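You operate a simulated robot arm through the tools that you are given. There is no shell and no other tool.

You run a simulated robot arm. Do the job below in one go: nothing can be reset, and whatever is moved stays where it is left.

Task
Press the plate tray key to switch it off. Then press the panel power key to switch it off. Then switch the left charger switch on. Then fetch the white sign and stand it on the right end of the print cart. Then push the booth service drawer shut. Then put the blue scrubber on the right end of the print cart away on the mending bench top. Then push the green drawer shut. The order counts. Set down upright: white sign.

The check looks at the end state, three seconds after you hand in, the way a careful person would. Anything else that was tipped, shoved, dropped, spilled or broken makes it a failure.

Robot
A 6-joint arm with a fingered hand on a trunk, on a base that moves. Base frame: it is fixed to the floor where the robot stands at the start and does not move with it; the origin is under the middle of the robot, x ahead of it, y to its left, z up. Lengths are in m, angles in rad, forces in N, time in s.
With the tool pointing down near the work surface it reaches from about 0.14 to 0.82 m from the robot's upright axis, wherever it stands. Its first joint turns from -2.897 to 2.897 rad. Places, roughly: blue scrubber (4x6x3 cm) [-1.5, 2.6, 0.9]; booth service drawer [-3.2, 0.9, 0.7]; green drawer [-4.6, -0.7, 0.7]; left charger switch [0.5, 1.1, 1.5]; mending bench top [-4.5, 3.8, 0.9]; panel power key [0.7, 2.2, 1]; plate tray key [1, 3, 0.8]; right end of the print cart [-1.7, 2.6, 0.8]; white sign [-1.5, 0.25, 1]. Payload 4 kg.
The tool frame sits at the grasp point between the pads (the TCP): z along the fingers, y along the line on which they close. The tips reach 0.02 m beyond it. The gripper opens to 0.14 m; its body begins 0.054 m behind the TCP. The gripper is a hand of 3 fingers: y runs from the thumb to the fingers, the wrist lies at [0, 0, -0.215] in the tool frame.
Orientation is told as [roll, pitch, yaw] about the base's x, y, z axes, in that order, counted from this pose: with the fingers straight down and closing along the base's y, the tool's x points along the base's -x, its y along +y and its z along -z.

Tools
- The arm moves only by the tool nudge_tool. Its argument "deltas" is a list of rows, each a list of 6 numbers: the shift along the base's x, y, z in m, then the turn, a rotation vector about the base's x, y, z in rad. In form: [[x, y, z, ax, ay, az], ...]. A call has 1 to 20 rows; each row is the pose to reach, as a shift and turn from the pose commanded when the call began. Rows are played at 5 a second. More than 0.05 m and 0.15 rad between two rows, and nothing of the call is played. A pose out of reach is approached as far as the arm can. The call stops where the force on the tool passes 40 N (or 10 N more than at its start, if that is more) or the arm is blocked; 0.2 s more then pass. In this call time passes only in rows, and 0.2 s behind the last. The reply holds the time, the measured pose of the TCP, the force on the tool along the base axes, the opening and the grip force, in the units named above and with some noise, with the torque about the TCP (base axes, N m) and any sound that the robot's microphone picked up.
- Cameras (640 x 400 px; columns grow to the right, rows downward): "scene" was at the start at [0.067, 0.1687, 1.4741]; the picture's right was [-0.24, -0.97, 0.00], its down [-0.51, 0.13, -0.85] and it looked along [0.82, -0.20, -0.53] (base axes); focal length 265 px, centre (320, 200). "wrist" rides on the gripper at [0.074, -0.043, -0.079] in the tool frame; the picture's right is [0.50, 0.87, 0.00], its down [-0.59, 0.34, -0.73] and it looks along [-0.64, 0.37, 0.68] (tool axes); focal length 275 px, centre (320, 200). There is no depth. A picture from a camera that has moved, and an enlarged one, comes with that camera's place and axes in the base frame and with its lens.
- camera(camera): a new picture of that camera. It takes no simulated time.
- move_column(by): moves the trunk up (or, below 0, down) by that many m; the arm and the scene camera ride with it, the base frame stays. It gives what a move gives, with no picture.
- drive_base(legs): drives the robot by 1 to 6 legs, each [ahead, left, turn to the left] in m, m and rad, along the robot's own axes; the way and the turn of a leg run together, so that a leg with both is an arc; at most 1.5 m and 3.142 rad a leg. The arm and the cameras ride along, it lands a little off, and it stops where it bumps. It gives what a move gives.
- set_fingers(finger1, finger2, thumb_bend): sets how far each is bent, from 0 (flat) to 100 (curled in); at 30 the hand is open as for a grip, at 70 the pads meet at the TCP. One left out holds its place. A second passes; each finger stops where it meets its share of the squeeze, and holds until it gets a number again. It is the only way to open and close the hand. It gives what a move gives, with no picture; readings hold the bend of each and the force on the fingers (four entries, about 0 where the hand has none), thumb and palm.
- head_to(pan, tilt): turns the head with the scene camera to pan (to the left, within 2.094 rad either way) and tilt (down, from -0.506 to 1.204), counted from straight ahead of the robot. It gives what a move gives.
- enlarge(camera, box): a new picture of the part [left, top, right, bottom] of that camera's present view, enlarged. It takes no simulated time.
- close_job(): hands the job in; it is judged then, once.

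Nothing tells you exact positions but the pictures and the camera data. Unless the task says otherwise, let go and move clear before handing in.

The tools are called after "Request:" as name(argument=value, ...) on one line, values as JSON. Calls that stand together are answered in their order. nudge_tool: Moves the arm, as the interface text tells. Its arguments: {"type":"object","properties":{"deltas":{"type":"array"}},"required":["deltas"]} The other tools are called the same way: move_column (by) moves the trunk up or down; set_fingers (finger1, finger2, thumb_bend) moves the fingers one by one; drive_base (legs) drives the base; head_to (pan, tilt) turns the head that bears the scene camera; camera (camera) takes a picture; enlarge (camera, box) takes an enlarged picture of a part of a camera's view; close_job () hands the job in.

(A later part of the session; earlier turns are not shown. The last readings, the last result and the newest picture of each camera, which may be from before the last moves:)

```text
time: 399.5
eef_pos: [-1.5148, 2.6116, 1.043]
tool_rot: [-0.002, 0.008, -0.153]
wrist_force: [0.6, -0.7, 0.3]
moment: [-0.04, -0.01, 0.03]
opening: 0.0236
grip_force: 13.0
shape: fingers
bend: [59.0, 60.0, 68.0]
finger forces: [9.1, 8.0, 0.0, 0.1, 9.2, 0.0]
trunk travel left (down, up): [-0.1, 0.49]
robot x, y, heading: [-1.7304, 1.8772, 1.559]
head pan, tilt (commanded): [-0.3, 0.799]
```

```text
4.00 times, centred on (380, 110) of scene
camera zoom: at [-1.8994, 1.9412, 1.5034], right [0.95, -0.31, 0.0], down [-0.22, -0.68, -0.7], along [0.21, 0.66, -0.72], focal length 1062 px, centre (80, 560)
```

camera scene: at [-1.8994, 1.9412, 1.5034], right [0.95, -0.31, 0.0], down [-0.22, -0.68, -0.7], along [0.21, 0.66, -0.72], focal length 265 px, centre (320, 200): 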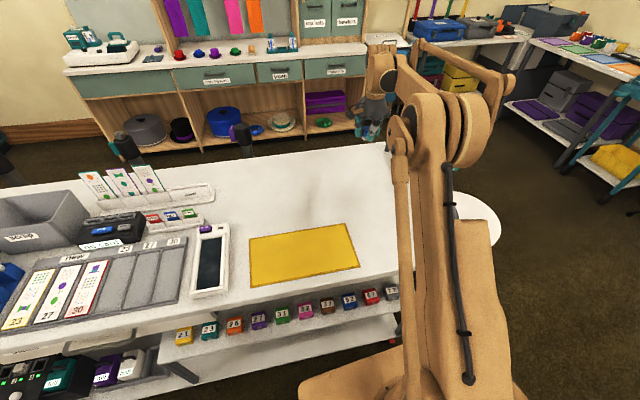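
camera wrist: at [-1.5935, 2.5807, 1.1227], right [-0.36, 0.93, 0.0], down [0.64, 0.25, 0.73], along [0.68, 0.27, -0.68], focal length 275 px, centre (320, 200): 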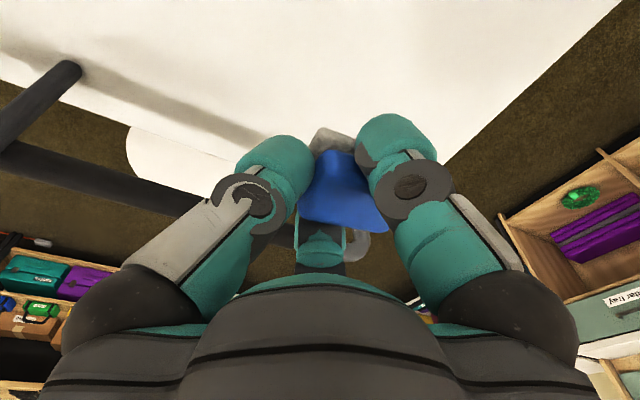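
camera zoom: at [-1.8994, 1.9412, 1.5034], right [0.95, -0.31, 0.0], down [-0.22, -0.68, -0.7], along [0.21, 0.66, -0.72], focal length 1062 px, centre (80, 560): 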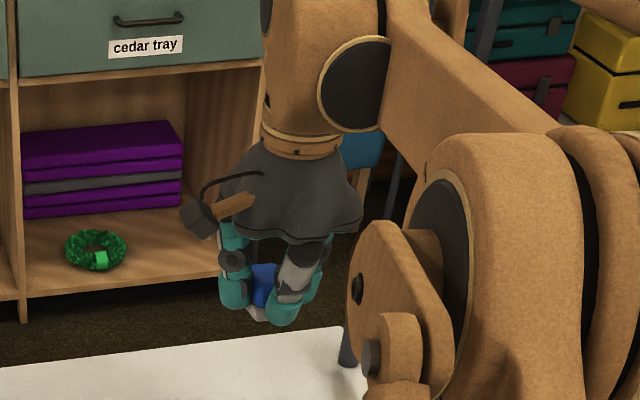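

The scrubber is held by all three digits. I'll raise it and retract, then travel toward the mending bench.

Request:
nudge_tool(deltas=[[-0.02, -0.01, 0.04, 0, 0, 0], [-0.05, -0.03, 0.07, 0, 0, 0], [-0.08, -0.06, 0.09, 0, 0, 0], [-0.11, -0.09, 0.1, 0, 0, 0], [-0.14, -0.12, 0.1, 0, 0, 0], [-0.17, -0.15, 0.1, 0, 0, 0], [-0.2, -0.18, 0.1, 0, 0, 0], [-0.22, -0.21, 0.1, 0, 0, 0]])

Request:
move_column(by=0.3)

Request:
camera(camera="scene")

```text
time: 401.3
eef_pos: [-1.7368, 2.4006, 1.1427]
tool_rot: [0.0, 0.006, -0.153]
wrist_force: [-0.4, -0.4, -0.8]
moment: [0.0, -0.01, 0.0]
opening: 0.0233
grip_force: 12.9
shape: fingers
bend: [59.0, 60.0, 68.0]
finger forces: [9.1, 8.1, 0.0, 0.0, 8.9, 0.0]
trunk travel left (down, up): [-0.1, 0.49]
robot x, y, heading: [-1.734, 1.8801, 1.556]
head pan, tilt (commanded): [-0.3, 0.799]
```

```text
time: 404.3
eef_pos: [-1.7388, 2.4005, 1.4413]
tool_rot: [-0.001, 0.007, -0.152]
wrist_force: [0.0, 0.8, -0.5]
moment: [0.02, -0.02, 0.02]
opening: 0.0233
grip_force: 12.5
shape: fingers
bend: [59.0, 60.0, 68.0]
finger forces: [9.0, 8.0, 0.0, 0.1, 8.9, 0.1]
trunk travel left (down, up): [-0.4, 0.19]
robot x, y, heading: [-1.7311, 1.8779, 1.558]
head pan, tilt (commanded): [-0.3, 0.799]
```

```text
taken
camera scene: at [-1.8996, 1.9413, 1.8033], right [0.95, -0.31, 0.0], down [-0.22, -0.68, -0.7], along [0.21, 0.66, -0.72], focal length 265 px, centre (320, 200)
```

scene: 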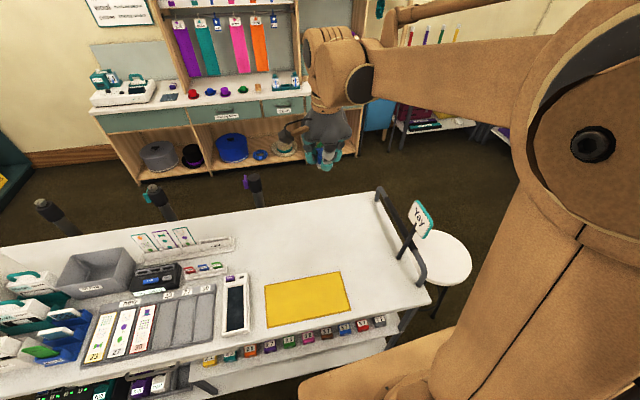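

Sign still standing. Drive left along the aisle and survey the mending bench.

Request:
drive_base(legs=[[0, 1.1, 0]])

Request:
head_to(pan=1.0, tilt=0.5)

Request:
camera(camera="scene")

Request:
head_to(pan=0.6, tilt=0.6)

Request:
camera(camera="scene")

```text
time: 409.9
eef_pos: [-2.8335, 2.4191, 1.4423]
tool_rot: [-0.001, 0.005, -0.158]
wrist_force: [1.2, 0.0, -1.0]
moment: [-0.02, -0.02, -0.01]
opening: 0.0233
grip_force: 13.3
shape: fingers
bend: [59.0, 60.0, 68.0]
finger forces: [9.1, 8.1, 0.0, 0.0, 9.0, 0.1]
trunk travel left (down, up): [-0.4, 0.19]
robot x, y, heading: [-2.8339, 1.9043, 1.549]
head pan, tilt (commanded): [-0.3, 0.799]
```

```text
time: 411.4
eef_pos: [-2.8339, 2.4188, 1.4416]
tool_rot: [-0.002, 0.008, -0.159]
wrist_force: [-0.6, -0.2, -0.5]
moment: [0.0, 0.0, -0.01]
opening: 0.0229
grip_force: 13.4
shape: fingers
bend: [59.0, 60.0, 68.0]
finger forces: [9.1, 8.1, 0.0, 0.0, 9.0, 0.0]
trunk travel left (down, up): [-0.4, 0.19]
robot x, y, heading: [-2.8317, 1.8982, 1.549]
head pan, tilt (commanded): [1.0, 0.499]
```

```text
taken
camera scene: at [-3.0993, 1.9351, 1.8293], right [0.56, 0.83, 0.0], down [0.4, -0.27, -0.88], along [-0.73, 0.49, -0.48], focal length 265 px, centre (320, 200)
```

scene: 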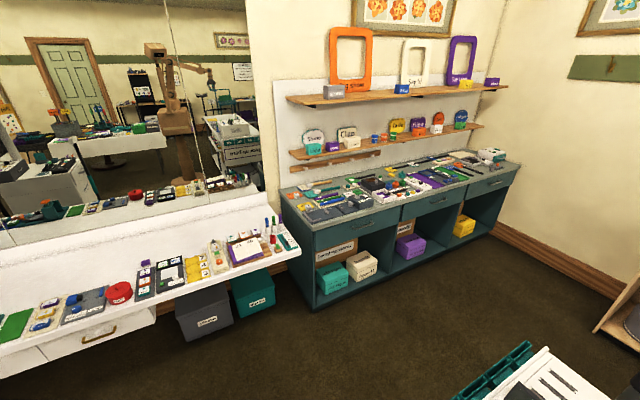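

```text
time: 412.2
eef_pos: [-2.8342, 2.419, 1.4416]
tool_rot: [-0.002, 0.007, -0.158]
wrist_force: [-0.5, 0.7, -0.3]
moment: [-0.01, -0.01, 0.02]
opening: 0.0232
grip_force: 13.5
shape: fingers
bend: [59.0, 60.0, 68.0]
finger forces: [9.1, 8.1, 0.2, 0.0, 8.9, 0.1]
trunk travel left (down, up): [-0.4, 0.19]
robot x, y, heading: [-2.8314, 1.901, 1.546]
head pan, tilt (commanded): [0.6, 0.6]
```

```text
taken
camera scene: at [-3.0723, 1.9582, 1.8202], right [0.84, 0.55, 0.0], down [0.31, -0.47, -0.83], along [-0.45, 0.69, -0.56], focal length 265 px, centre (320, 200)
```

scene: 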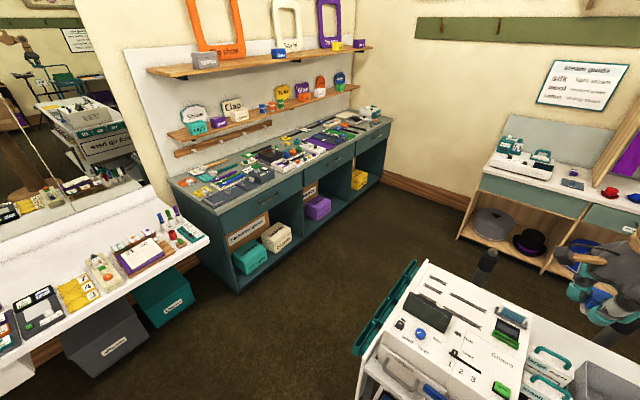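

The teal bench at the left-back is the mending bench; its top is cluttered. Zoom in to find a free spot.

Request:
enlarge(camera="scene", box=[165, 90, 395, 230])

Request:
enlarge(camera="scene", box=[270, 95, 400, 175])

```text
2.78 times, centred on (280, 160) of scene
camera zoom: at [-3.0723, 1.9582, 1.8202], right [0.84, 0.55, 0.0], down [0.31, -0.47, -0.83], along [-0.45, 0.69, -0.56], focal length 739 px, centre (431, 311)
```

zoom: 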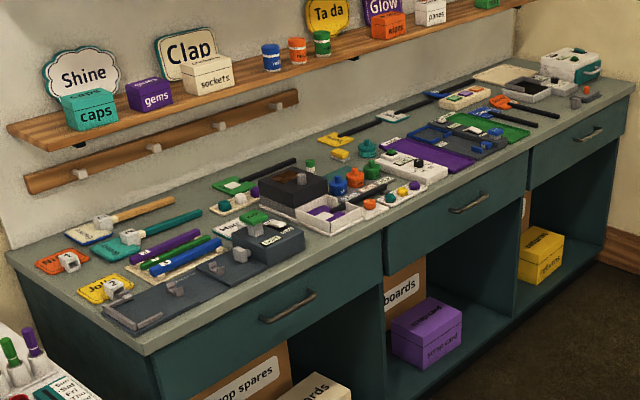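

```text
4.92 times, centred on (335, 135) of scene
camera zoom: at [-3.0723, 1.9582, 1.8202], right [0.84, 0.55, 0.0], down [0.31, -0.47, -0.83], along [-0.45, 0.69, -0.56], focal length 1307 px, centre (246, 520)
```

zoom: 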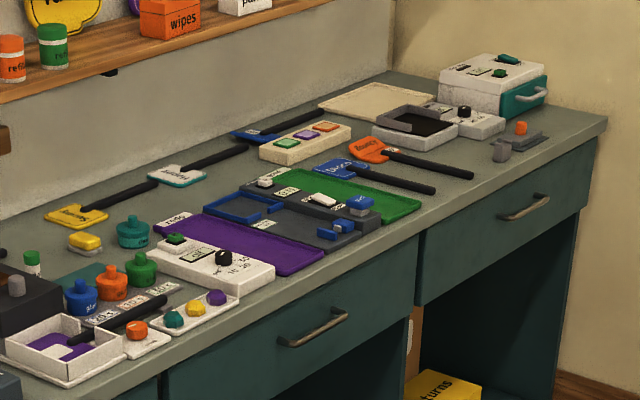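

The bench front runs from about (−4.26, 2.68) to (−4.0, 4.9). I'll go through the corridor between the cart's left end and the counter, then up to the bench.

Request:
drive_base(legs=[[0, 0, 0.022], [0, 0.88, 0]])

Request:
head_to(pan=0.3, tilt=0.9)

Request:
camera(camera="scene")

```text
time: 417.2
eef_pos: [-3.7253, 2.4158, 1.4413]
tool_rot: [-0.003, 0.006, -0.132]
wrist_force: [-0.3, 0.3, -0.3]
moment: [-0.01, -0.02, 0.01]
opening: 0.0233
grip_force: 13.1
shape: fingers
bend: [59.0, 60.0, 68.0]
finger forces: [9.1, 8.1, 0.0, 0.0, 8.9, 0.0]
trunk travel left (down, up): [-0.4, 0.19]
robot x, y, heading: [-3.7105, 1.8964, 1.572]
head pan, tilt (commanded): [0.6, 0.6]
```

```text
time: 418.0
eef_pos: [-3.7247, 2.4153, 1.4435]
tool_rot: [-0.001, 0.007, -0.133]
wrist_force: [0.7, -0.2, 0.0]
moment: [-0.02, 0.03, 0.0]
opening: 0.0234
grip_force: 12.5
shape: fingers
bend: [59.0, 60.0, 68.0]
finger forces: [9.0, 8.1, 0.0, 0.0, 8.9, 0.0]
trunk travel left (down, up): [-0.4, 0.19]
robot x, y, heading: [-3.7107, 1.8952, 1.574]
head pan, tilt (commanded): [0.3, 0.901]
```

```text
taken
camera scene: at [-3.9243, 1.9473, 1.7955], right [0.95, 0.3, 0.0], down [0.24, -0.75, -0.62], along [-0.19, 0.59, -0.78], focal length 265 px, centre (320, 200)
```

scene: 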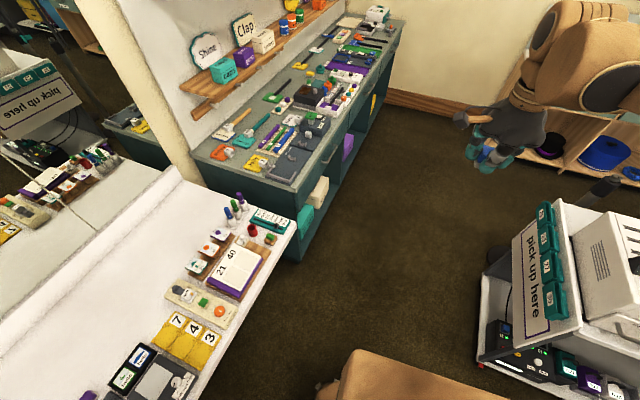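

Corridor is ~0.8 m wide; I'll shift left a bit to centre and drive forward.

Request:
drive_base(legs=[[0, 0.09, 0], [1.4, 0, 0]])

Request:
head_to(pan=1.0, tilt=0.9)

Request:
camera(camera="scene")

```text
time: 425.7
eef_pos: [-3.8524, 3.8045, 1.4414]
tool_rot: [-0.002, 0.009, -0.108]
wrist_force: [-0.7, -0.2, -0.1]
moment: [0.05, 0.01, -0.01]
opening: 0.0233
grip_force: 13.0
shape: fingers
bend: [59.0, 60.0, 68.0]
finger forces: [9.1, 8.1, 0.1, 0.0, 8.9, 0.0]
trunk travel left (down, up): [-0.4, 0.19]
robot x, y, heading: [-3.8266, 3.2856, 1.601]
head pan, tilt (commanded): [0.3, 0.901]
```

```text
time: 426.7
eef_pos: [-3.8529, 3.8035, 1.4428]
tool_rot: [-0.002, 0.006, -0.107]
wrist_force: [0.8, 0.0, 1.0]
moment: [-0.03, -0.01, 0.0]
opening: 0.0233
grip_force: 13.3
shape: fingers
bend: [59.0, 60.0, 68.0]
finger forces: [9.0, 8.1, 0.1, 0.0, 8.9, 0.0]
trunk travel left (down, up): [-0.4, 0.19]
robot x, y, heading: [-3.8296, 3.2859, 1.601]
head pan, tilt (commanded): [1.0, 0.901]
```

```text
taken
camera scene: at [-4.0807, 3.2981, 1.7955], right [0.52, 0.86, 0.0], down [0.67, -0.4, -0.62], along [-0.53, 0.32, -0.78], focal length 265 px, centre (320, 200)
```

scene: 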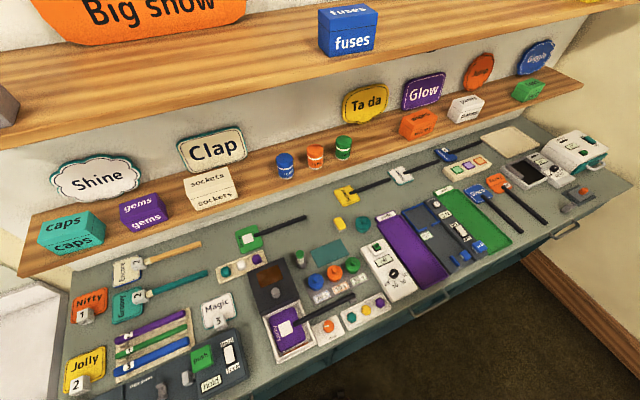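

Request:
enlarge(camera="scene", box=[200, 180, 460, 380])

Request:
enlarge(camera="scene", box=[400, 120, 640, 300])

```text
2.00 times, centred on (330, 280) of scene
camera zoom: at [-4.0807, 3.2981, 1.7955], right [0.52, 0.86, 0.0], down [0.67, -0.4, -0.62], along [-0.53, 0.32, -0.78], focal length 531 px, centre (300, 40)
```

zoom: 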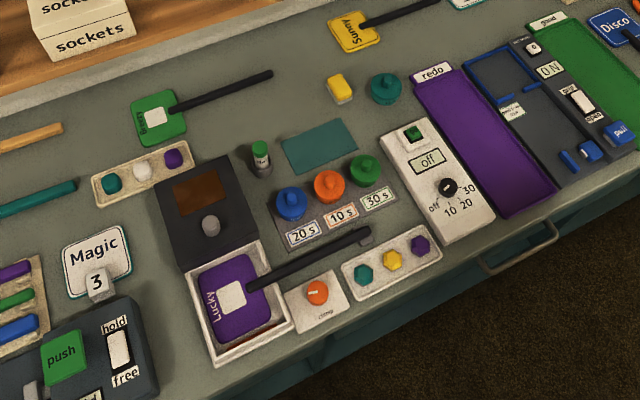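

```text
2.22 times, centred on (520, 210) of scene
camera zoom: at [-4.0807, 3.2981, 1.7955], right [0.52, 0.86, 0.0], down [0.67, -0.4, -0.62], along [-0.53, 0.32, -0.78], focal length 590 px, centre (-124, 178)
```

zoom: 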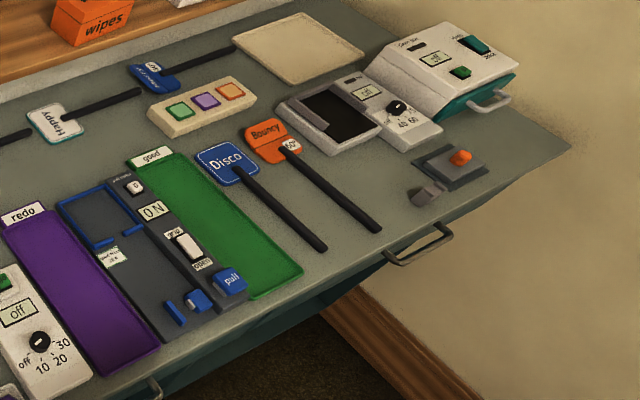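

Request:
enlarge(camera="scene", box=[40, 220, 270, 400])

Request:
head_to(pan=0.6, tilt=0.8)

Request:
camera(camera="scene")

Request:
enlarge(camera="scene", box=[300, 120, 460, 260])

```text
2.22 times, centred on (155, 310) of scene
camera zoom: at [-4.0807, 3.2981, 1.7955], right [0.52, 0.86, 0.0], down [0.67, -0.4, -0.62], along [-0.53, 0.32, -0.78], focal length 590 px, centre (687, -44)
```

zoom: 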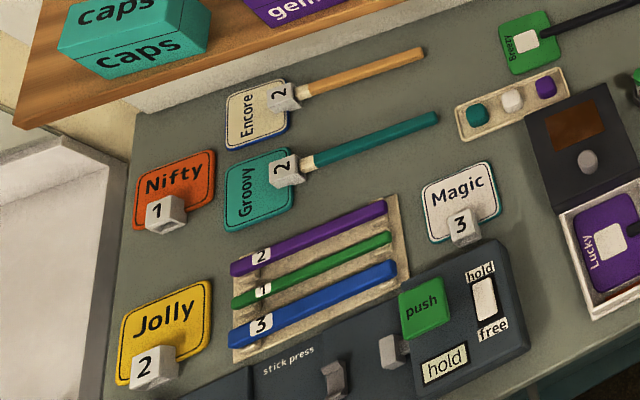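

```text
time: 427.6
eef_pos: [-3.8529, 3.8029, 1.4411]
tool_rot: [-0.001, 0.008, -0.108]
wrist_force: [0.0, -0.1, -0.3]
moment: [-0.01, -0.01, 0.02]
opening: 0.0233
grip_force: 12.5
shape: fingers
bend: [59.0, 60.0, 68.0]
finger forces: [9.0, 8.1, 0.0, 0.1, 9.0, 0.0]
trunk travel left (down, up): [-0.4, 0.19]
robot x, y, heading: [-3.8241, 3.2854, 1.605]
head pan, tilt (commanded): [0.6, 0.799]
```

```text
taken
camera scene: at [-4.0637, 3.3243, 1.8033], right [0.81, 0.59, 0.0], down [0.42, -0.58, -0.7], along [-0.41, 0.56, -0.72], focal length 265 px, centre (320, 200)
```

scene: 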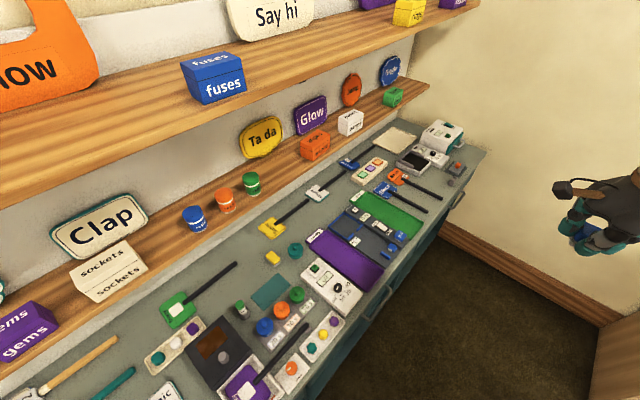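

```text
2.86 times, centred on (380, 190) of scene
camera zoom: at [-4.0637, 3.3243, 1.8033], right [0.81, 0.59, 0.0], down [0.42, -0.58, -0.7], along [-0.41, 0.56, -0.72], focal length 758 px, centre (149, 229)
```

zoom: 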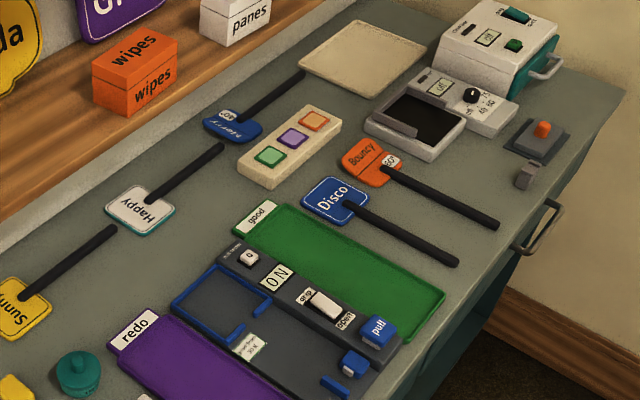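

I found a suitable bare pocket on the bench top around (−4.183, 4.487), right of the "Bouncy" stick and in front of the white device. I'll move the base closer.

Request:
drive_base(legs=[[0.72, -0.12, 0]])

Request:
head_to(pan=0.6, tilt=0.9)

Request:
camera(camera="scene")

```text
time: 431.6
eef_pos: [-3.7539, 4.5221, 1.4413]
tool_rot: [-0.003, 0.006, -0.11]
wrist_force: [0.4, 0.2, 0.0]
moment: [0.01, 0.0, -0.02]
opening: 0.0232
grip_force: 12.4
shape: fingers
bend: [59.0, 60.0, 68.0]
finger forces: [9.0, 8.2, 0.0, 0.0, 8.9, 0.0]
trunk travel left (down, up): [-0.4, 0.19]
robot x, y, heading: [-3.7291, 4.001, 1.602]
head pan, tilt (commanded): [0.6, 0.799]
```

```text
time: 432.2
eef_pos: [-3.7541, 4.5218, 1.4427]
tool_rot: [-0.003, 0.008, -0.11]
wrist_force: [-0.4, -0.3, 0.0]
moment: [0.02, -0.03, -0.01]
opening: 0.0232
grip_force: 13.0
shape: fingers
bend: [59.0, 60.0, 68.0]
finger forces: [9.0, 8.1, 0.1, 0.1, 8.9, 0.0]
trunk travel left (down, up): [-0.4, 0.19]
robot x, y, heading: [-3.7243, 4.0028, 1.602]
head pan, tilt (commanded): [0.6, 0.901]
```

```text
taken
camera scene: at [-3.9618, 4.0377, 1.7955], right [0.81, 0.59, 0.0], down [0.46, -0.63, -0.62], along [-0.37, 0.5, -0.78], focal length 265 px, centre (320, 200)
```

scene: 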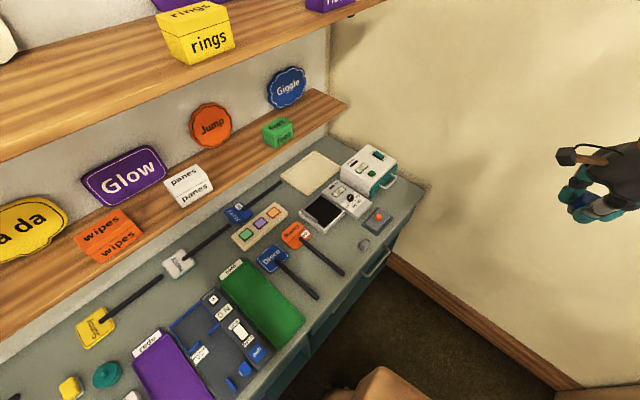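

Request:
enlarge(camera="scene", box=[270, 140, 430, 310])

```text
2.35 times, centred on (350, 225) of scene
camera zoom: at [-3.9618, 4.0377, 1.7955], right [0.81, 0.59, 0.0], down [0.46, -0.63, -0.62], along [-0.37, 0.5, -0.78], focal length 624 px, centre (249, 141)
```

zoom: 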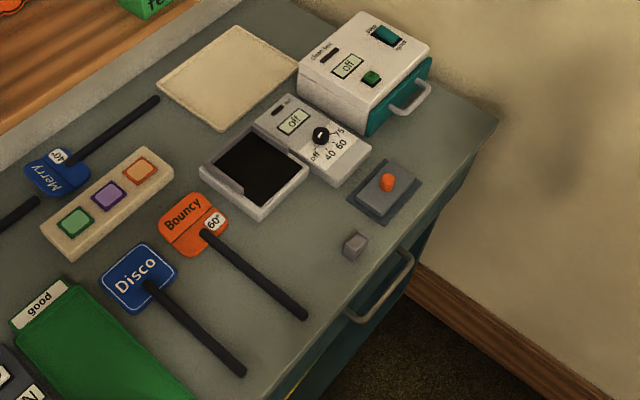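

P = (−4.19, 4.485) has ~7 cm of free radius. Lower the trunk first, then swing the hand over P with a suitable yaw.

Request:
move_column(by=-0.28)

Request:
nudge_tool(deltas=[[-0.037, -0.003, 0, 0, 0, 0.1], [-0.074, -0.006, 0, 0, 0, 0.2], [-0.111, -0.009, 0, 0, 0, 0.3], [-0.148, -0.012, 0, 0, 0, 0.4], [-0.185, -0.015, 0, 0, 0, 0.5], [-0.222, -0.018, 0, 0, 0, 0.6], [-0.259, -0.021, 0, 0, 0, 0.7], [-0.296, -0.024, 0, 0, 0, 0.8], [-0.333, -0.027, 0, 0, 0, 0.9], [-0.37, -0.03, 0, 0, 0, 1.0], [-0.407, -0.034, 0, 0, 0, 1.12], [-0.436, -0.037, 0, 0, 0, 1.24]])

Request:
camera(camera="wrist")

Request:
camera(camera="scene")

```text
time: 435.1
eef_pos: [-3.7554, 4.5213, 1.163]
tool_rot: [-0.003, 0.008, -0.107]
wrist_force: [0.0, 0.8, -0.3]
moment: [0.01, 0.02, 0.03]
opening: 0.0234
grip_force: 13.4
shape: fingers
bend: [59.0, 60.0, 68.0]
finger forces: [9.0, 8.2, 0.0, 0.0, 8.8, 0.0]
trunk travel left (down, up): [-0.12, 0.47]
robot x, y, heading: [-3.7254, 4.002, 1.605]
head pan, tilt (commanded): [0.6, 0.901]
```

```text
time: 437.6
eef_pos: [-4.1903, 4.4841, 1.163]
tool_rot: [-0.001, 0.007, 1.132]
wrist_force: [-0.5, -0.7, -1.0]
moment: [0.04, 0.02, 0.02]
opening: 0.0233
grip_force: 12.9
shape: fingers
bend: [59.0, 60.0, 68.0]
finger forces: [9.0, 8.2, 0.0, 0.0, 8.6, 0.1]
trunk travel left (down, up): [-0.12, 0.47]
robot x, y, heading: [-3.7276, 4.0006, 1.602]
head pan, tilt (commanded): [0.6, 0.901]
```

```text
taken
camera wrist: at [-4.1825, 4.3995, 1.2428], right [-1.0, -0.09, 0.0], down [-0.06, 0.68, 0.73], along [-0.06, 0.73, -0.68], focal length 275 px, centre (320, 200)
```

wrist: 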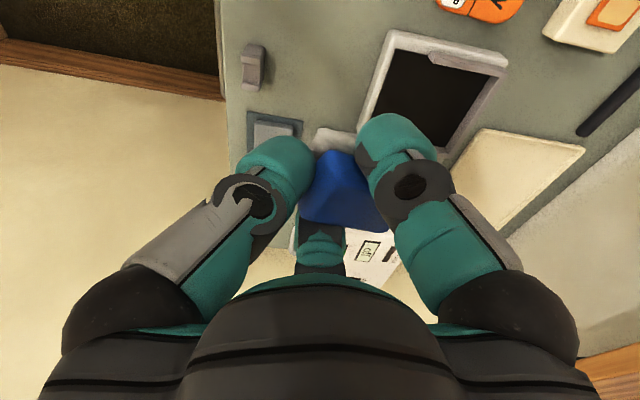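

```text
taken
camera scene: at [-3.9627, 4.0378, 1.5153], right [0.81, 0.59, 0.0], down [0.46, -0.63, -0.62], along [-0.37, 0.5, -0.78], focal length 265 px, centre (320, 200)
```

scene: 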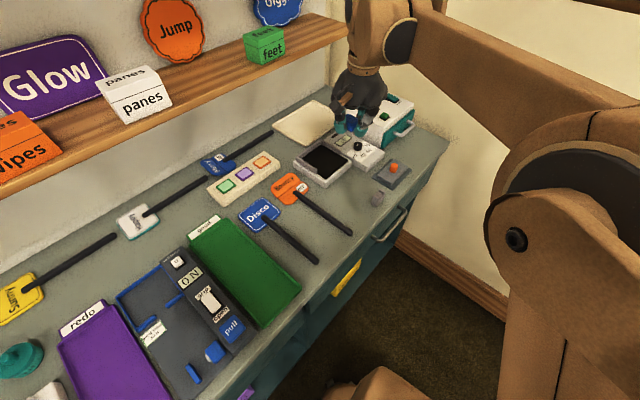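

P projects onto bare bench between the grey cube and the white device. Descend in stages.

Request:
nudge_tool(deltas=[[0, 0, -0.04, 0, 0, 0], [0, 0, -0.08, 0, 0, 0], [0, 0, -0.12, 0, 0, 0], [0, 0, -0.16, 0, 0, 0]])

Request:
camera(camera="wrist")

Request:
enlarge(camera="scene", box=[270, 70, 450, 260])

```text
time: 438.6
eef_pos: [-4.1905, 4.4813, 1.0038]
tool_rot: [-0.001, 0.007, 1.132]
wrist_force: [-0.5, -0.3, -0.5]
moment: [0.0, -0.05, -0.01]
opening: 0.0229
grip_force: 13.0
shape: fingers
bend: [59.0, 60.0, 68.0]
finger forces: [9.0, 8.3, 0.0, 0.0, 8.4, 0.0]
trunk travel left (down, up): [-0.12, 0.47]
robot x, y, heading: [-3.7266, 4.004, 1.602]
head pan, tilt (commanded): [0.6, 0.901]
```

```text
taken
camera wrist: at [-4.1824, 4.3968, 1.0831], right [-1.0, -0.08, 0.0], down [-0.06, 0.68, 0.73], along [-0.06, 0.73, -0.68], focal length 275 px, centre (320, 200)
```

wrist: 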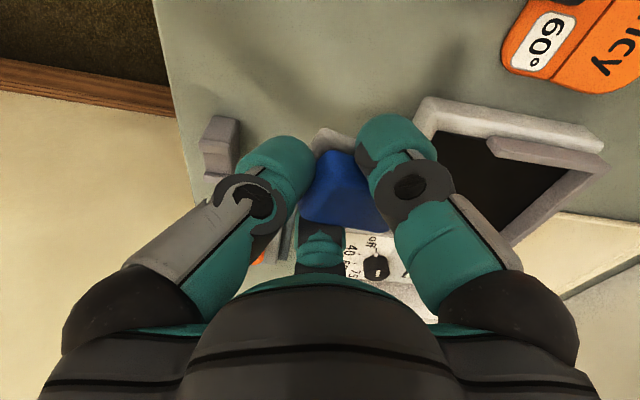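

```text
2.11 times, centred on (360, 165) of scene
camera zoom: at [-3.9625, 4.0381, 1.5153], right [0.81, 0.59, 0.0], down [0.46, -0.63, -0.62], along [-0.37, 0.5, -0.78], focal length 559 px, centre (236, 274)
```

zoom: 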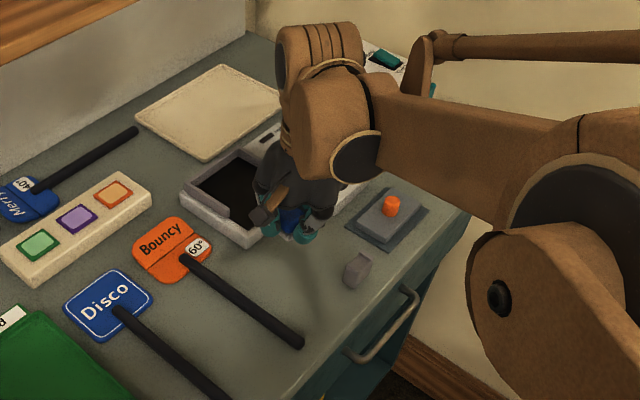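

Clear on all sides. Continue down carefully until the block touches.

Request:
nudge_tool(deltas=[[0, 0, -0.025, 0, 0, 0], [0, 0, -0.05, 0, 0, 0], [0, 0, -0.06, 0, 0, 0]])

Request:
camera(camera="wrist")

Request:
nudge_tool(deltas=[[0, 0, -0.005, 0, 0, 0], [0, 0, -0.01, 0, 0, 0]])

```text
time: 439.4
eef_pos: [-4.1905, 4.4831, 0.9441]
tool_rot: [-0.001, 0.008, 1.131]
wrist_force: [-0.1, 0.2, 0.5]
moment: [0.02, 0.0, -0.03]
opening: 0.023
grip_force: 12.7
shape: fingers
bend: [59.0, 60.0, 68.0]
finger forces: [8.9, 8.2, 0.0, 0.0, 8.5, 0.1]
trunk travel left (down, up): [-0.12, 0.47]
robot x, y, heading: [-3.7261, 4.0018, 1.604]
head pan, tilt (commanded): [0.6, 0.901]
```

```text
taken
camera wrist: at [-4.1825, 4.3979, 1.0227], right [-1.0, -0.08, 0.0], down [-0.06, 0.68, 0.73], along [-0.06, 0.73, -0.68], focal length 275 px, centre (320, 200)
```

wrist: 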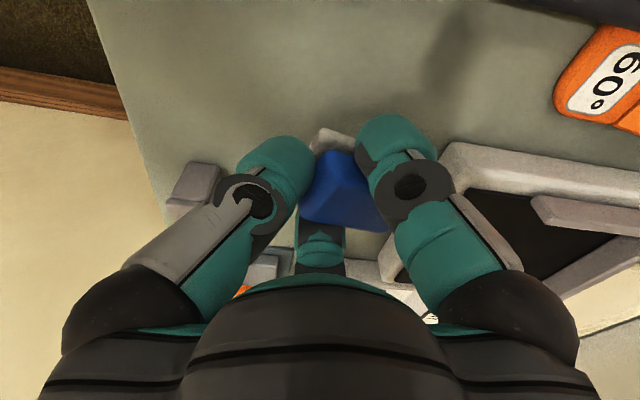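

```text
time: 440.1
eef_pos: [-4.1909, 4.4837, 0.9341]
tool_rot: [-0.002, 0.008, 1.13]
wrist_force: [0.5, -0.3, -1.6]
moment: [0.05, -0.04, 0.03]
opening: 0.023
grip_force: 12.4
shape: fingers
bend: [59.0, 60.0, 68.0]
finger forces: [8.9, 8.2, 0.0, 0.0, 8.3, 0.0]
trunk travel left (down, up): [-0.12, 0.47]
robot x, y, heading: [-3.7273, 4.0051, 1.596]
head pan, tilt (commanded): [0.6, 0.901]
```

Request:
nudge_tool(deltas=[[0, 0, -0.004, 0, 0, 0], [0, 0, -0.008, 0, 0, 0]])

Request:
camera(camera="wrist")

Request:
enlarge(camera="scene", box=[330, 130, 430, 220])

```text
time: 440.6
eef_pos: [-4.1908, 4.484, 0.9243]
tool_rot: [0.0, 0.006, 1.13]
wrist_force: [0.4, -1.2, -1.0]
moment: [0.04, -0.03, -0.01]
opening: 0.023
grip_force: 12.9
shape: fingers
bend: [59.0, 60.0, 68.0]
finger forces: [8.9, 8.2, 0.1, 0.1, 8.4, 0.1]
trunk travel left (down, up): [-0.12, 0.47]
robot x, y, heading: [-3.7292, 4.0002, 1.604]
head pan, tilt (commanded): [0.6, 0.901]
```

```text
taken
camera wrist: at [-4.1829, 4.3989, 1.0042], right [-1.0, -0.08, 0.0], down [-0.06, 0.68, 0.73], along [-0.06, 0.73, -0.68], focal length 275 px, centre (320, 200)
```

wrist: 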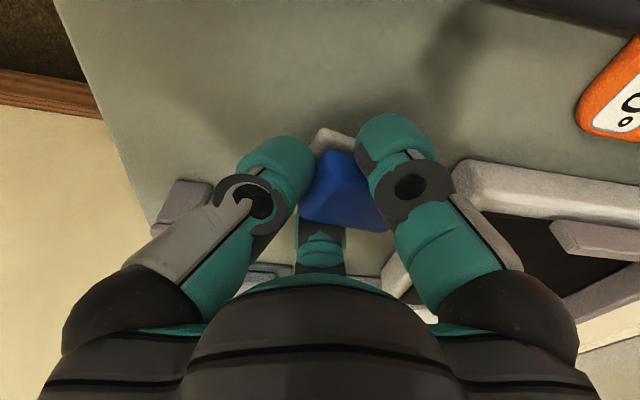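

```text
4.44 times, centred on (380, 175) of scene
camera zoom: at [-3.9621, 4.0378, 1.5154], right [0.81, 0.59, 0.0], down [0.46, -0.63, -0.62], along [-0.37, 0.5, -0.78], focal length 1180 px, centre (53, 311)
```

zoom: 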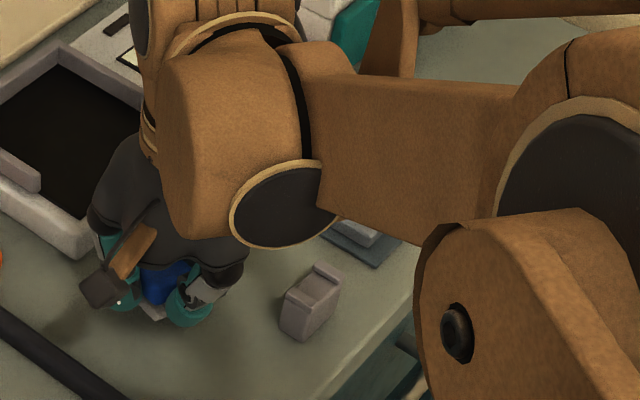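

Request:
nudge_tool(deltas=[[0, 0, -0.003, 0, 0, 0], [0, 0, -0.006, 0, 0, 0]])

Request:
nudge_tool(deltas=[[0, 0, -0.003, 0, 0, 0], [0, 0, -0.006, 0, 0, 0]])

```text
time: 441.2
eef_pos: [-4.1909, 4.4823, 0.9166]
tool_rot: [-0.003, 0.008, 1.132]
wrist_force: [-1.2, -0.5, -0.6]
moment: [-0.01, -0.02, 0.0]
opening: 0.0229
grip_force: 12.3
shape: fingers
bend: [59.0, 60.0, 68.0]
finger forces: [8.8, 8.1, 0.0, 0.0, 8.3, 0.0]
trunk travel left (down, up): [-0.12, 0.47]
robot x, y, heading: [-3.7274, 4.0041, 1.6]
head pan, tilt (commanded): [0.6, 0.901]
```

```text
time: 441.9
eef_pos: [-4.1905, 4.4832, 0.9128]
tool_rot: [-0.003, 0.008, 1.132]
wrist_force: [1.7, -1.1, 6.2]
moment: [0.11, 0.19, 0.0]
opening: 0.0232
grip_force: 15.1
shape: fingers
bend: [59.0, 60.0, 68.0]
finger forces: [11.6, 11.5, 0.0, 0.0, 7.8, 0.0]
trunk travel left (down, up): [-0.12, 0.47]
robot x, y, heading: [-3.7257, 4.0037, 1.602]
head pan, tilt (commanded): [0.6, 0.901]
```

Touching the bench (6 N). Release gently.

Request:
set_fingers(finger1=57.5, finger2=58.5, thumb_bend=65.5)

Request:
set_fingers(finger1=53, finger2=53, thumb_bend=56)

Request:
camera(camera="wrist")

```text
time: 442.9
eef_pos: [-4.1906, 4.4839, 0.913]
tool_rot: [-0.001, 0.008, 1.131]
wrist_force: [0.5, 0.6, 0.1]
moment: [-0.02, 0.02, 0.0]
opening: 0.0302
grip_force: 0.0
shape: fingers
bend: [57.0, 58.0, 65.0]
finger forces: [0.0, 0.0, 0.0, 0.0, 0.1, 0.0]
trunk travel left (down, up): [-0.12, 0.47]
robot x, y, heading: [-3.7247, 3.9988, 1.597]
head pan, tilt (commanded): [0.6, 0.901]
```

```text
time: 443.9
eef_pos: [-4.1899, 4.483, 0.912]
tool_rot: [0.0, 0.007, 1.13]
wrist_force: [0.0, -0.6, -0.2]
moment: [0.02, -0.01, -0.03]
opening: 0.0496
grip_force: 0.1
shape: fingers
bend: [53.0, 53.0, 56.0]
finger forces: [0.0, 0.1, 0.0, 0.1, 0.0, 0.2]
trunk travel left (down, up): [-0.12, 0.47]
robot x, y, heading: [-3.7311, 3.9988, 1.604]
head pan, tilt (commanded): [0.6, 0.901]
```

```text
taken
camera wrist: at [-4.1827, 4.3992, 0.9923], right [-1.0, -0.08, 0.0], down [-0.06, 0.68, 0.73], along [-0.06, 0.73, -0.68], focal length 275 px, centre (320, 200)
```

wrist: 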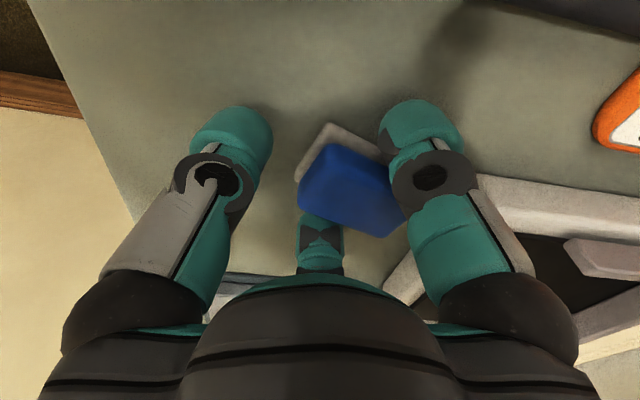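

Request:
set_fingers(finger1=50, finger2=50, thumb_bend=50)

Request:
nudge_tool(deltas=[[0, 0, 0.02, 0, 0, 0], [0, 0, 0.05, 0, 0, 0], [0, 0, 0.09, 0, 0, 0], [0, 0, 0.13, 0, 0, 0], [0, 0, 0.17, 0, 0, 0], [0, 0, 0.21, 0, 0, 0]])

Request:
camera(camera="wrist")

Request:
enlarge(camera="scene", box=[270, 90, 450, 260])

```text
time: 444.9
eef_pos: [-4.1928, 4.4844, 0.912]
tool_rot: [-0.002, 0.007, 1.132]
wrist_force: [0.3, -0.1, -0.4]
moment: [-0.04, 0.0, 0.0]
opening: 0.0634
grip_force: 0.1
shape: fingers
bend: [50.0, 50.0, 50.0]
finger forces: [0.0, 0.1, 0.1, 0.0, 0.1, 0.1]
trunk travel left (down, up): [-0.12, 0.47]
robot x, y, heading: [-3.7281, 4.0022, 1.602]
head pan, tilt (commanded): [0.6, 0.901]
```

```text
time: 446.2
eef_pos: [-4.1899, 4.4852, 1.1224]
tool_rot: [-0.002, 0.006, 1.133]
wrist_force: [0.0, 0.3, 0.4]
moment: [0.0, 0.0, 0.01]
opening: 0.0634
grip_force: 0.0
shape: fingers
bend: [50.0, 50.0, 50.0]
finger forces: [0.0, 0.0, 0.0, 0.1, 0.0, 0.0]
trunk travel left (down, up): [-0.12, 0.47]
robot x, y, heading: [-3.7267, 4.002, 1.6]
head pan, tilt (commanded): [0.6, 0.901]
```

```text
taken
camera wrist: at [-4.1816, 4.4008, 1.2024], right [-1.0, -0.08, 0.0], down [-0.06, 0.68, 0.73], along [-0.06, 0.73, -0.68], focal length 275 px, centre (320, 200)
```

wrist: 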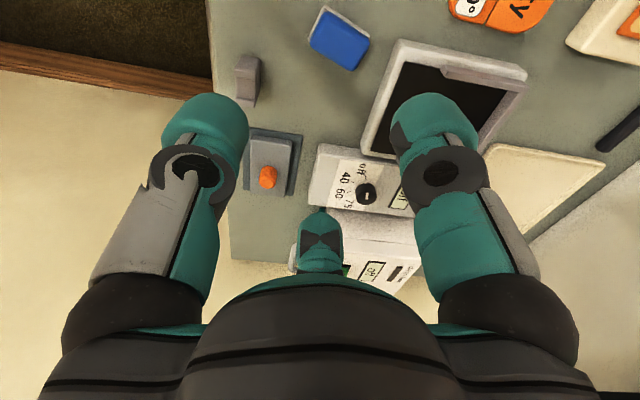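

```text
2.35 times, centred on (360, 175) of scene
camera zoom: at [-3.9617, 4.0374, 1.5155], right [0.81, 0.59, 0.0], down [0.46, -0.63, -0.62], along [-0.37, 0.5, -0.78], focal length 624 px, centre (226, 259)
```

zoom: 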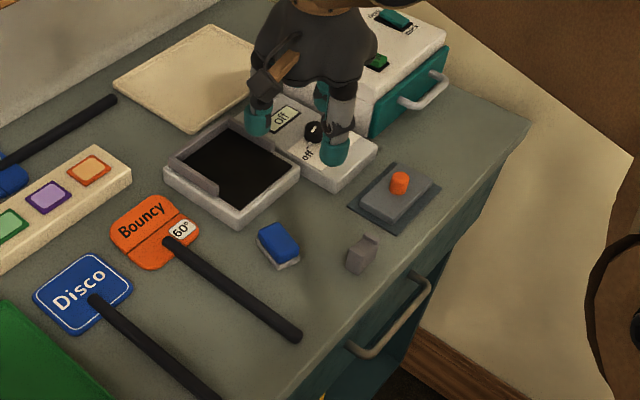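

The scrubber sits cleanly on the mending bench top. Last task: the green drawer near (−4.6, −0.7). Retract the arm first.

Request:
nudge_tool(deltas=[[0.03, 0.0, 0.03, 0, 0, -0.1], [0.07, 0.0, 0.04, 0, 0, -0.2], [0.11, 0.0, 0.04, 0, 0, -0.3], [0.15, 0.0, 0.04, 0, 0, -0.4], [0.19, 0.0, 0.04, 0, 0, -0.5], [0.23, 0.0, 0.04, 0, 0, -0.6], [0.27, 0.0, 0.04, 0, 0, -0.7], [0.31, -0.01, 0.04, 0, 0, -0.8], [0.35, -0.02, 0.04, 0, 0, -0.9], [0.39, -0.04, 0.04, 0, 0, -1.0], [0.42, -0.07, 0.04, 0, 0, -1.1], [0.435, -0.1, 0.04, 0, 0, -1.2]])

Request:
move_column(by=0.28)

Request:
set_fingers(finger1=70, finger2=70, thumb_bend=70)

Request:
enlarge(camera="scene", box=[260, 140, 440, 310])

```text
time: 448.9
eef_pos: [-3.7563, 4.3825, 1.1614]
tool_rot: [-0.002, 0.007, -0.071]
wrist_force: [0.4, 0.2, -0.3]
moment: [0.06, 0.05, -0.02]
opening: 0.0634
grip_force: 0.0
shape: fingers
bend: [50.0, 50.0, 50.0]
finger forces: [0.0, 0.0, 0.0, 0.0, 0.0, 0.0]
trunk travel left (down, up): [-0.12, 0.47]
robot x, y, heading: [-3.7278, 4.0032, 1.604]
head pan, tilt (commanded): [0.6, 0.901]
```

```text
time: 451.7
eef_pos: [-3.7556, 4.383, 1.4421]
tool_rot: [-0.001, 0.006, -0.068]
wrist_force: [0.4, 0.0, 0.1]
moment: [-0.04, -0.02, 0.0]
opening: 0.0637
grip_force: 0.0
shape: fingers
bend: [50.0, 50.0, 50.0]
finger forces: [0.1, 0.0, 0.0, 0.0, 0.0, 0.0]
trunk travel left (down, up): [-0.4, 0.19]
robot x, y, heading: [-3.73, 4.0051, 1.603]
head pan, tilt (commanded): [0.6, 0.901]
```

```text
time: 452.7
eef_pos: [-3.7562, 4.3836, 1.4412]
tool_rot: [-0.001, 0.007, -0.068]
wrist_force: [0.3, -0.3, 0.2]
moment: [0.01, -0.01, -0.01]
opening: 0.0044
grip_force: 0.1
shape: fingers
bend: [69.0, 69.0, 70.0]
finger forces: [0.1, 0.0, 0.0, 0.0, 0.1, 0.0]
trunk travel left (down, up): [-0.4, 0.19]
robot x, y, heading: [-3.7219, 4.0032, 1.6]
head pan, tilt (commanded): [0.6, 0.901]
```

```text
2.35 times, centred on (350, 225) of scene
camera zoom: at [-3.9618, 4.0376, 1.7955], right [0.81, 0.59, 0.0], down [0.46, -0.63, -0.62], along [-0.37, 0.5, -0.78], focal length 624 px, centre (249, 141)
```

zoom: 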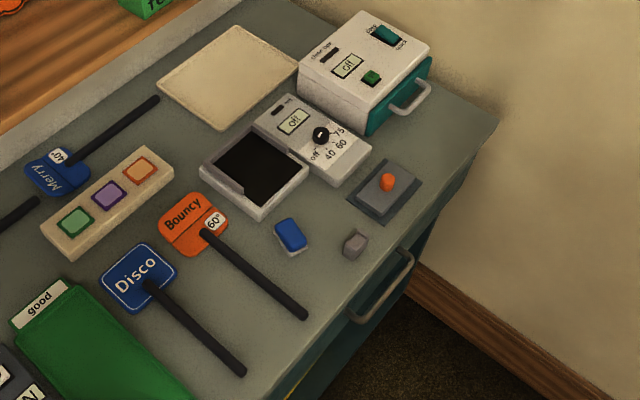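

All undisturbed. Drive back through the corridor.

Request:
drive_base(legs=[[0, 0, -0.029], [-0.72, 0.08, 0]])

Request:
drive_base(legs=[[-1.35, 0, 0]])

Request:
head_to(pan=2.09, tilt=0.5)

Request:
camera(camera="scene")

```text
time: 457.0
eef_pos: [-3.8229, 3.6536, 1.4413]
tool_rot: [-0.001, 0.008, -0.083]
wrist_force: [0.3, -0.7, 0.2]
moment: [-0.01, 0.01, 0.0]
opening: 0.0044
grip_force: 0.0
shape: fingers
bend: [69.0, 69.0, 70.0]
finger forces: [0.1, 0.1, 0.0, 0.1, 0.0, 0.0]
trunk travel left (down, up): [-0.4, 0.19]
robot x, y, heading: [-3.8019, 3.2757, 1.591]
head pan, tilt (commanded): [0.6, 0.901]
```

```text
time: 463.7
eef_pos: [-3.8013, 2.3181, 1.4412]
tool_rot: [0.0, 0.009, -0.08]
wrist_force: [0.4, -0.5, 0.7]
moment: [-0.01, 0.04, 0.01]
opening: 0.0038
grip_force: 0.1
shape: fingers
bend: [69.0, 69.0, 70.0]
finger forces: [0.0, 0.0, 0.0, 0.0, 0.1, 0.0]
trunk travel left (down, up): [-0.4, 0.19]
robot x, y, heading: [-3.7781, 1.9399, 1.584]
head pan, tilt (commanded): [0.6, 0.901]
```

```text
time: 465.3
eef_pos: [-3.8017, 2.3197, 1.4404]
tool_rot: [0.0, 0.006, -0.08]
wrist_force: [0.6, -0.4, 0.1]
moment: [0.01, 0.02, 0.0]
opening: 0.0041
grip_force: 0.0
shape: fingers
bend: [69.0, 69.0, 70.0]
finger forces: [0.1, 0.0, 0.0, 0.0, 0.0, 0.0]
trunk travel left (down, up): [-0.4, 0.19]
robot x, y, heading: [-3.7794, 1.9377, 1.59]
head pan, tilt (commanded): [2.089, 0.499]
```

```text
taken
camera scene: at [-4.0466, 1.8683, 1.8293], right [-0.51, 0.86, 0.0], down [0.41, 0.24, -0.88], along [-0.75, -0.45, -0.48], focal length 265 px, centre (320, 200)
```

scene: 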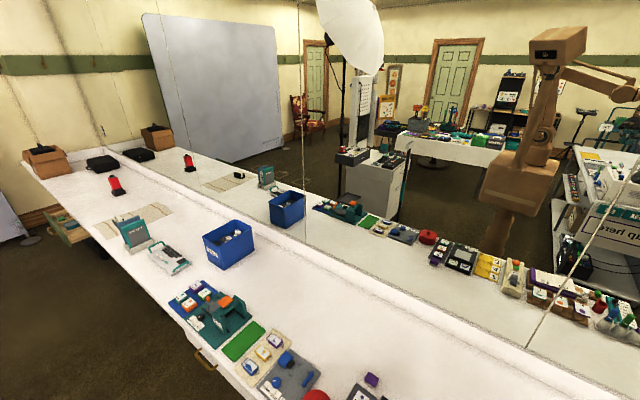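

The green drawer is under the far (south) end of the mirror counter. I'll go around via the aisle east of the kiosk.

Request:
drive_base(legs=[[0, 0, -0.018], [-0.06, -1.35, 0]])

Request:
drive_base(legs=[[0, 0, 1.571]])

Request:
head_to(pan=1.0, tilt=0.5)

Request:
camera(camera="scene")

```text
time: 472.3
eef_pos: [-2.4659, 2.2435, 1.4416]
tool_rot: [-0.001, 0.007, -0.121]
wrist_force: [0.0, 0.3, -0.1]
moment: [-0.03, 0.02, -0.01]
opening: 0.0041
grip_force: 0.1
shape: fingers
bend: [69.0, 69.0, 70.0]
finger forces: [0.0, 0.1, 0.0, 0.0, 0.0, 0.0]
trunk travel left (down, up): [-0.4, 0.19]
robot x, y, heading: [-2.4582, 1.8617, 1.547]
head pan, tilt (commanded): [2.089, 0.499]
```

```text
time: 476.5
eef_pos: [-2.8417, 1.8576, 1.442]
tool_rot: [-0.002, 0.006, 1.439]
wrist_force: [0.4, -0.6, 0.8]
moment: [-0.01, -0.02, -0.04]
opening: 0.0041
grip_force: 0.1
shape: fingers
bend: [69.0, 69.0, 70.0]
finger forces: [0.0, 0.0, 0.0, 0.0, 0.1, 0.0]
trunk travel left (down, up): [-0.4, 0.19]
robot x, y, heading: [-2.4595, 1.8629, 3.107]
head pan, tilt (commanded): [2.089, 0.499]
```

```text
time: 477.8
eef_pos: [-2.841, 1.8573, 1.4422]
tool_rot: [-0.002, 0.009, 1.436]
wrist_force: [-0.3, 0.4, -0.5]
moment: [0.0, -0.02, 0.01]
opening: 0.004
grip_force: 0.0
shape: fingers
bend: [69.0, 69.0, 70.0]
finger forces: [0.0, 0.0, 0.0, 0.0, 0.0, 0.0]
trunk travel left (down, up): [-0.4, 0.19]
robot x, y, heading: [-2.456, 1.8574, 3.102]
head pan, tilt (commanded): [1.0, 0.499]
```

```text
taken
camera scene: at [-2.498, 1.5954, 1.8293], right [-0.82, 0.57, 0.0], down [0.27, 0.39, -0.88], along [-0.5, -0.72, -0.48], focal length 265 px, centre (320, 200)
```

scene: 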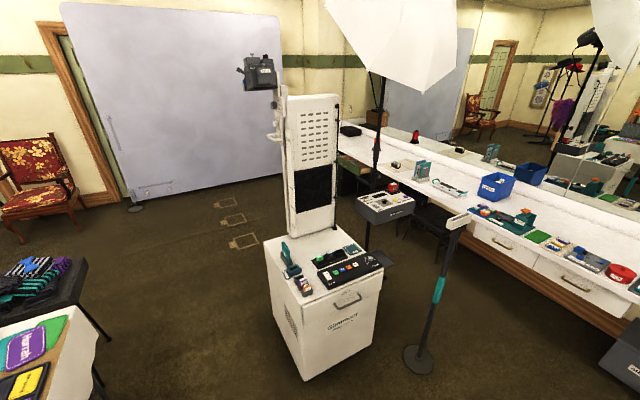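

The green drawer is visible under the counter behind the kiosk. I'll pull the hand in, lower the trunk, and slide south along the aisle.

Request:
nudge_tool(deltas=[[0.04, 0, 0, 0, 0, 0], [0.08, 0, 0, 0, 0, 0], [0.1, 0, 0, 0, 0, 0]])

Request:
move_column(by=-0.3)

Request:
drive_base(legs=[[0, 0, 0.04], [0, 1.3, 0]])

Request:
head_to(pan=0.5, tilt=0.6)

Request:
camera(camera="scene")

```text
time: 478.6
eef_pos: [-2.7402, 1.8581, 1.4431]
tool_rot: [-0.003, 0.009, 1.438]
wrist_force: [0.4, 0.1, 0.7]
moment: [0.01, 0.01, -0.02]
opening: 0.0041
grip_force: 0.0
shape: fingers
bend: [69.0, 69.0, 70.0]
finger forces: [0.0, 0.0, 0.0, 0.0, 0.0, 0.0]
trunk travel left (down, up): [-0.4, 0.19]
robot x, y, heading: [-2.4602, 1.8617, 3.107]
head pan, tilt (commanded): [1.0, 0.499]
```

```text
time: 481.6
eef_pos: [-2.7414, 1.8568, 1.142]
tool_rot: [-0.002, 0.007, 1.438]
wrist_force: [0.3, -0.7, 0.2]
moment: [-0.02, 0.0, 0.04]
opening: 0.0042
grip_force: 0.0
shape: fingers
bend: [69.0, 69.0, 70.0]
finger forces: [0.0, 0.0, 0.0, 0.1, 0.0, 0.1]
trunk travel left (down, up): [-0.1, 0.49]
robot x, y, heading: [-2.4611, 1.8604, 3.101]
head pan, tilt (commanded): [1.0, 0.499]
```

```text
time: 488.5
eef_pos: [-2.7468, 0.5651, 1.1413]
tool_rot: [-0.001, 0.005, 1.457]
wrist_force: [0.5, 0.0, 0.1]
moment: [-0.02, -0.02, 0.02]
opening: 0.0042
grip_force: 0.1
shape: fingers
bend: [69.0, 69.0, 70.0]
finger forces: [0.1, 0.0, 0.0, 0.0, 0.1, 0.0]
trunk travel left (down, up): [-0.1, 0.49]
robot x, y, heading: [-2.4656, 0.5786, 3.132]
head pan, tilt (commanded): [1.0, 0.499]
```

```text
time: 489.4
eef_pos: [-2.7457, 0.5667, 1.1414]
tool_rot: [-0.004, 0.007, 1.458]
wrist_force: [-0.3, 0.9, 0.1]
moment: [-0.02, 0.01, -0.04]
opening: 0.0045
grip_force: 0.1
shape: fingers
bend: [69.0, 69.0, 70.0]
finger forces: [0.0, 0.0, 0.0, 0.1, 0.0, 0.0]
trunk travel left (down, up): [-0.1, 0.49]
robot x, y, heading: [-2.4647, 0.5713, 3.129]
head pan, tilt (commanded): [0.499, 0.6]
```

```text
taken
camera scene: at [-2.5261, 0.3425, 1.5203], right [-0.47, 0.88, 0.0], down [0.5, 0.26, -0.83], along [-0.73, -0.39, -0.56], focal length 265 px, centre (320, 200)
```

scene: 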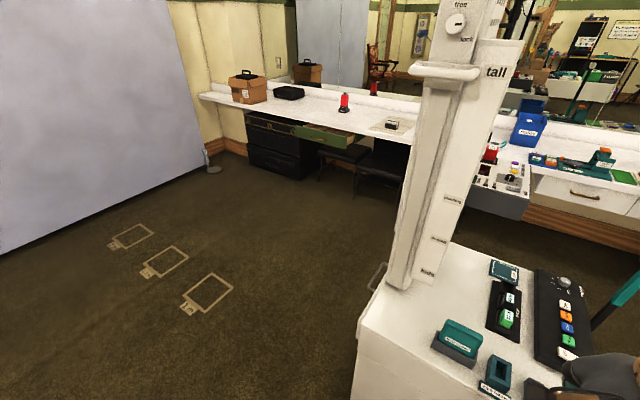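

Request:
enlarge(camera="scene", box=[200, 70, 440, 220])

Request:
enlarge(camera="scene", box=[235, 100, 375, 190])

```text
2.67 times, centred on (320, 145) of scene
camera zoom: at [-2.5261, 0.3425, 1.5203], right [-0.47, 0.88, 0.0], down [0.5, 0.26, -0.83], along [-0.73, -0.39, -0.56], focal length 708 px, centre (320, 347)
```

zoom: 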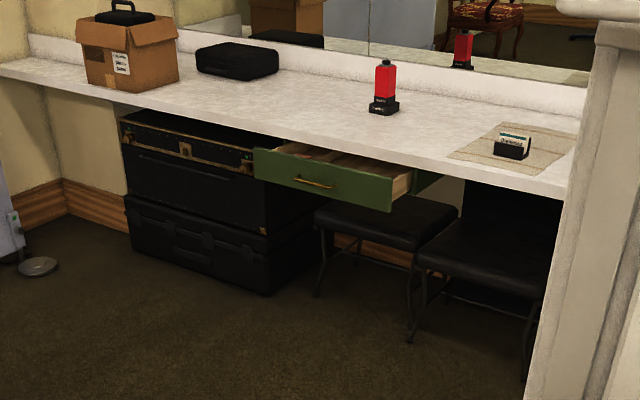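

```text
4.44 times, centred on (305, 145) of scene
camera zoom: at [-2.5261, 0.3425, 1.5203], right [-0.47, 0.88, 0.0], down [0.5, 0.26, -0.83], along [-0.73, -0.39, -0.56], focal length 1180 px, centre (387, 444)
```

zoom: 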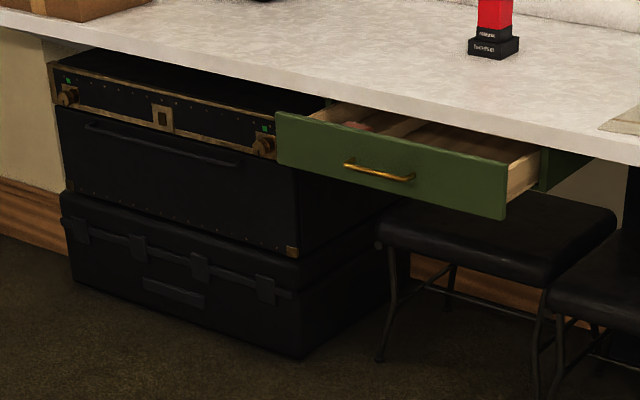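

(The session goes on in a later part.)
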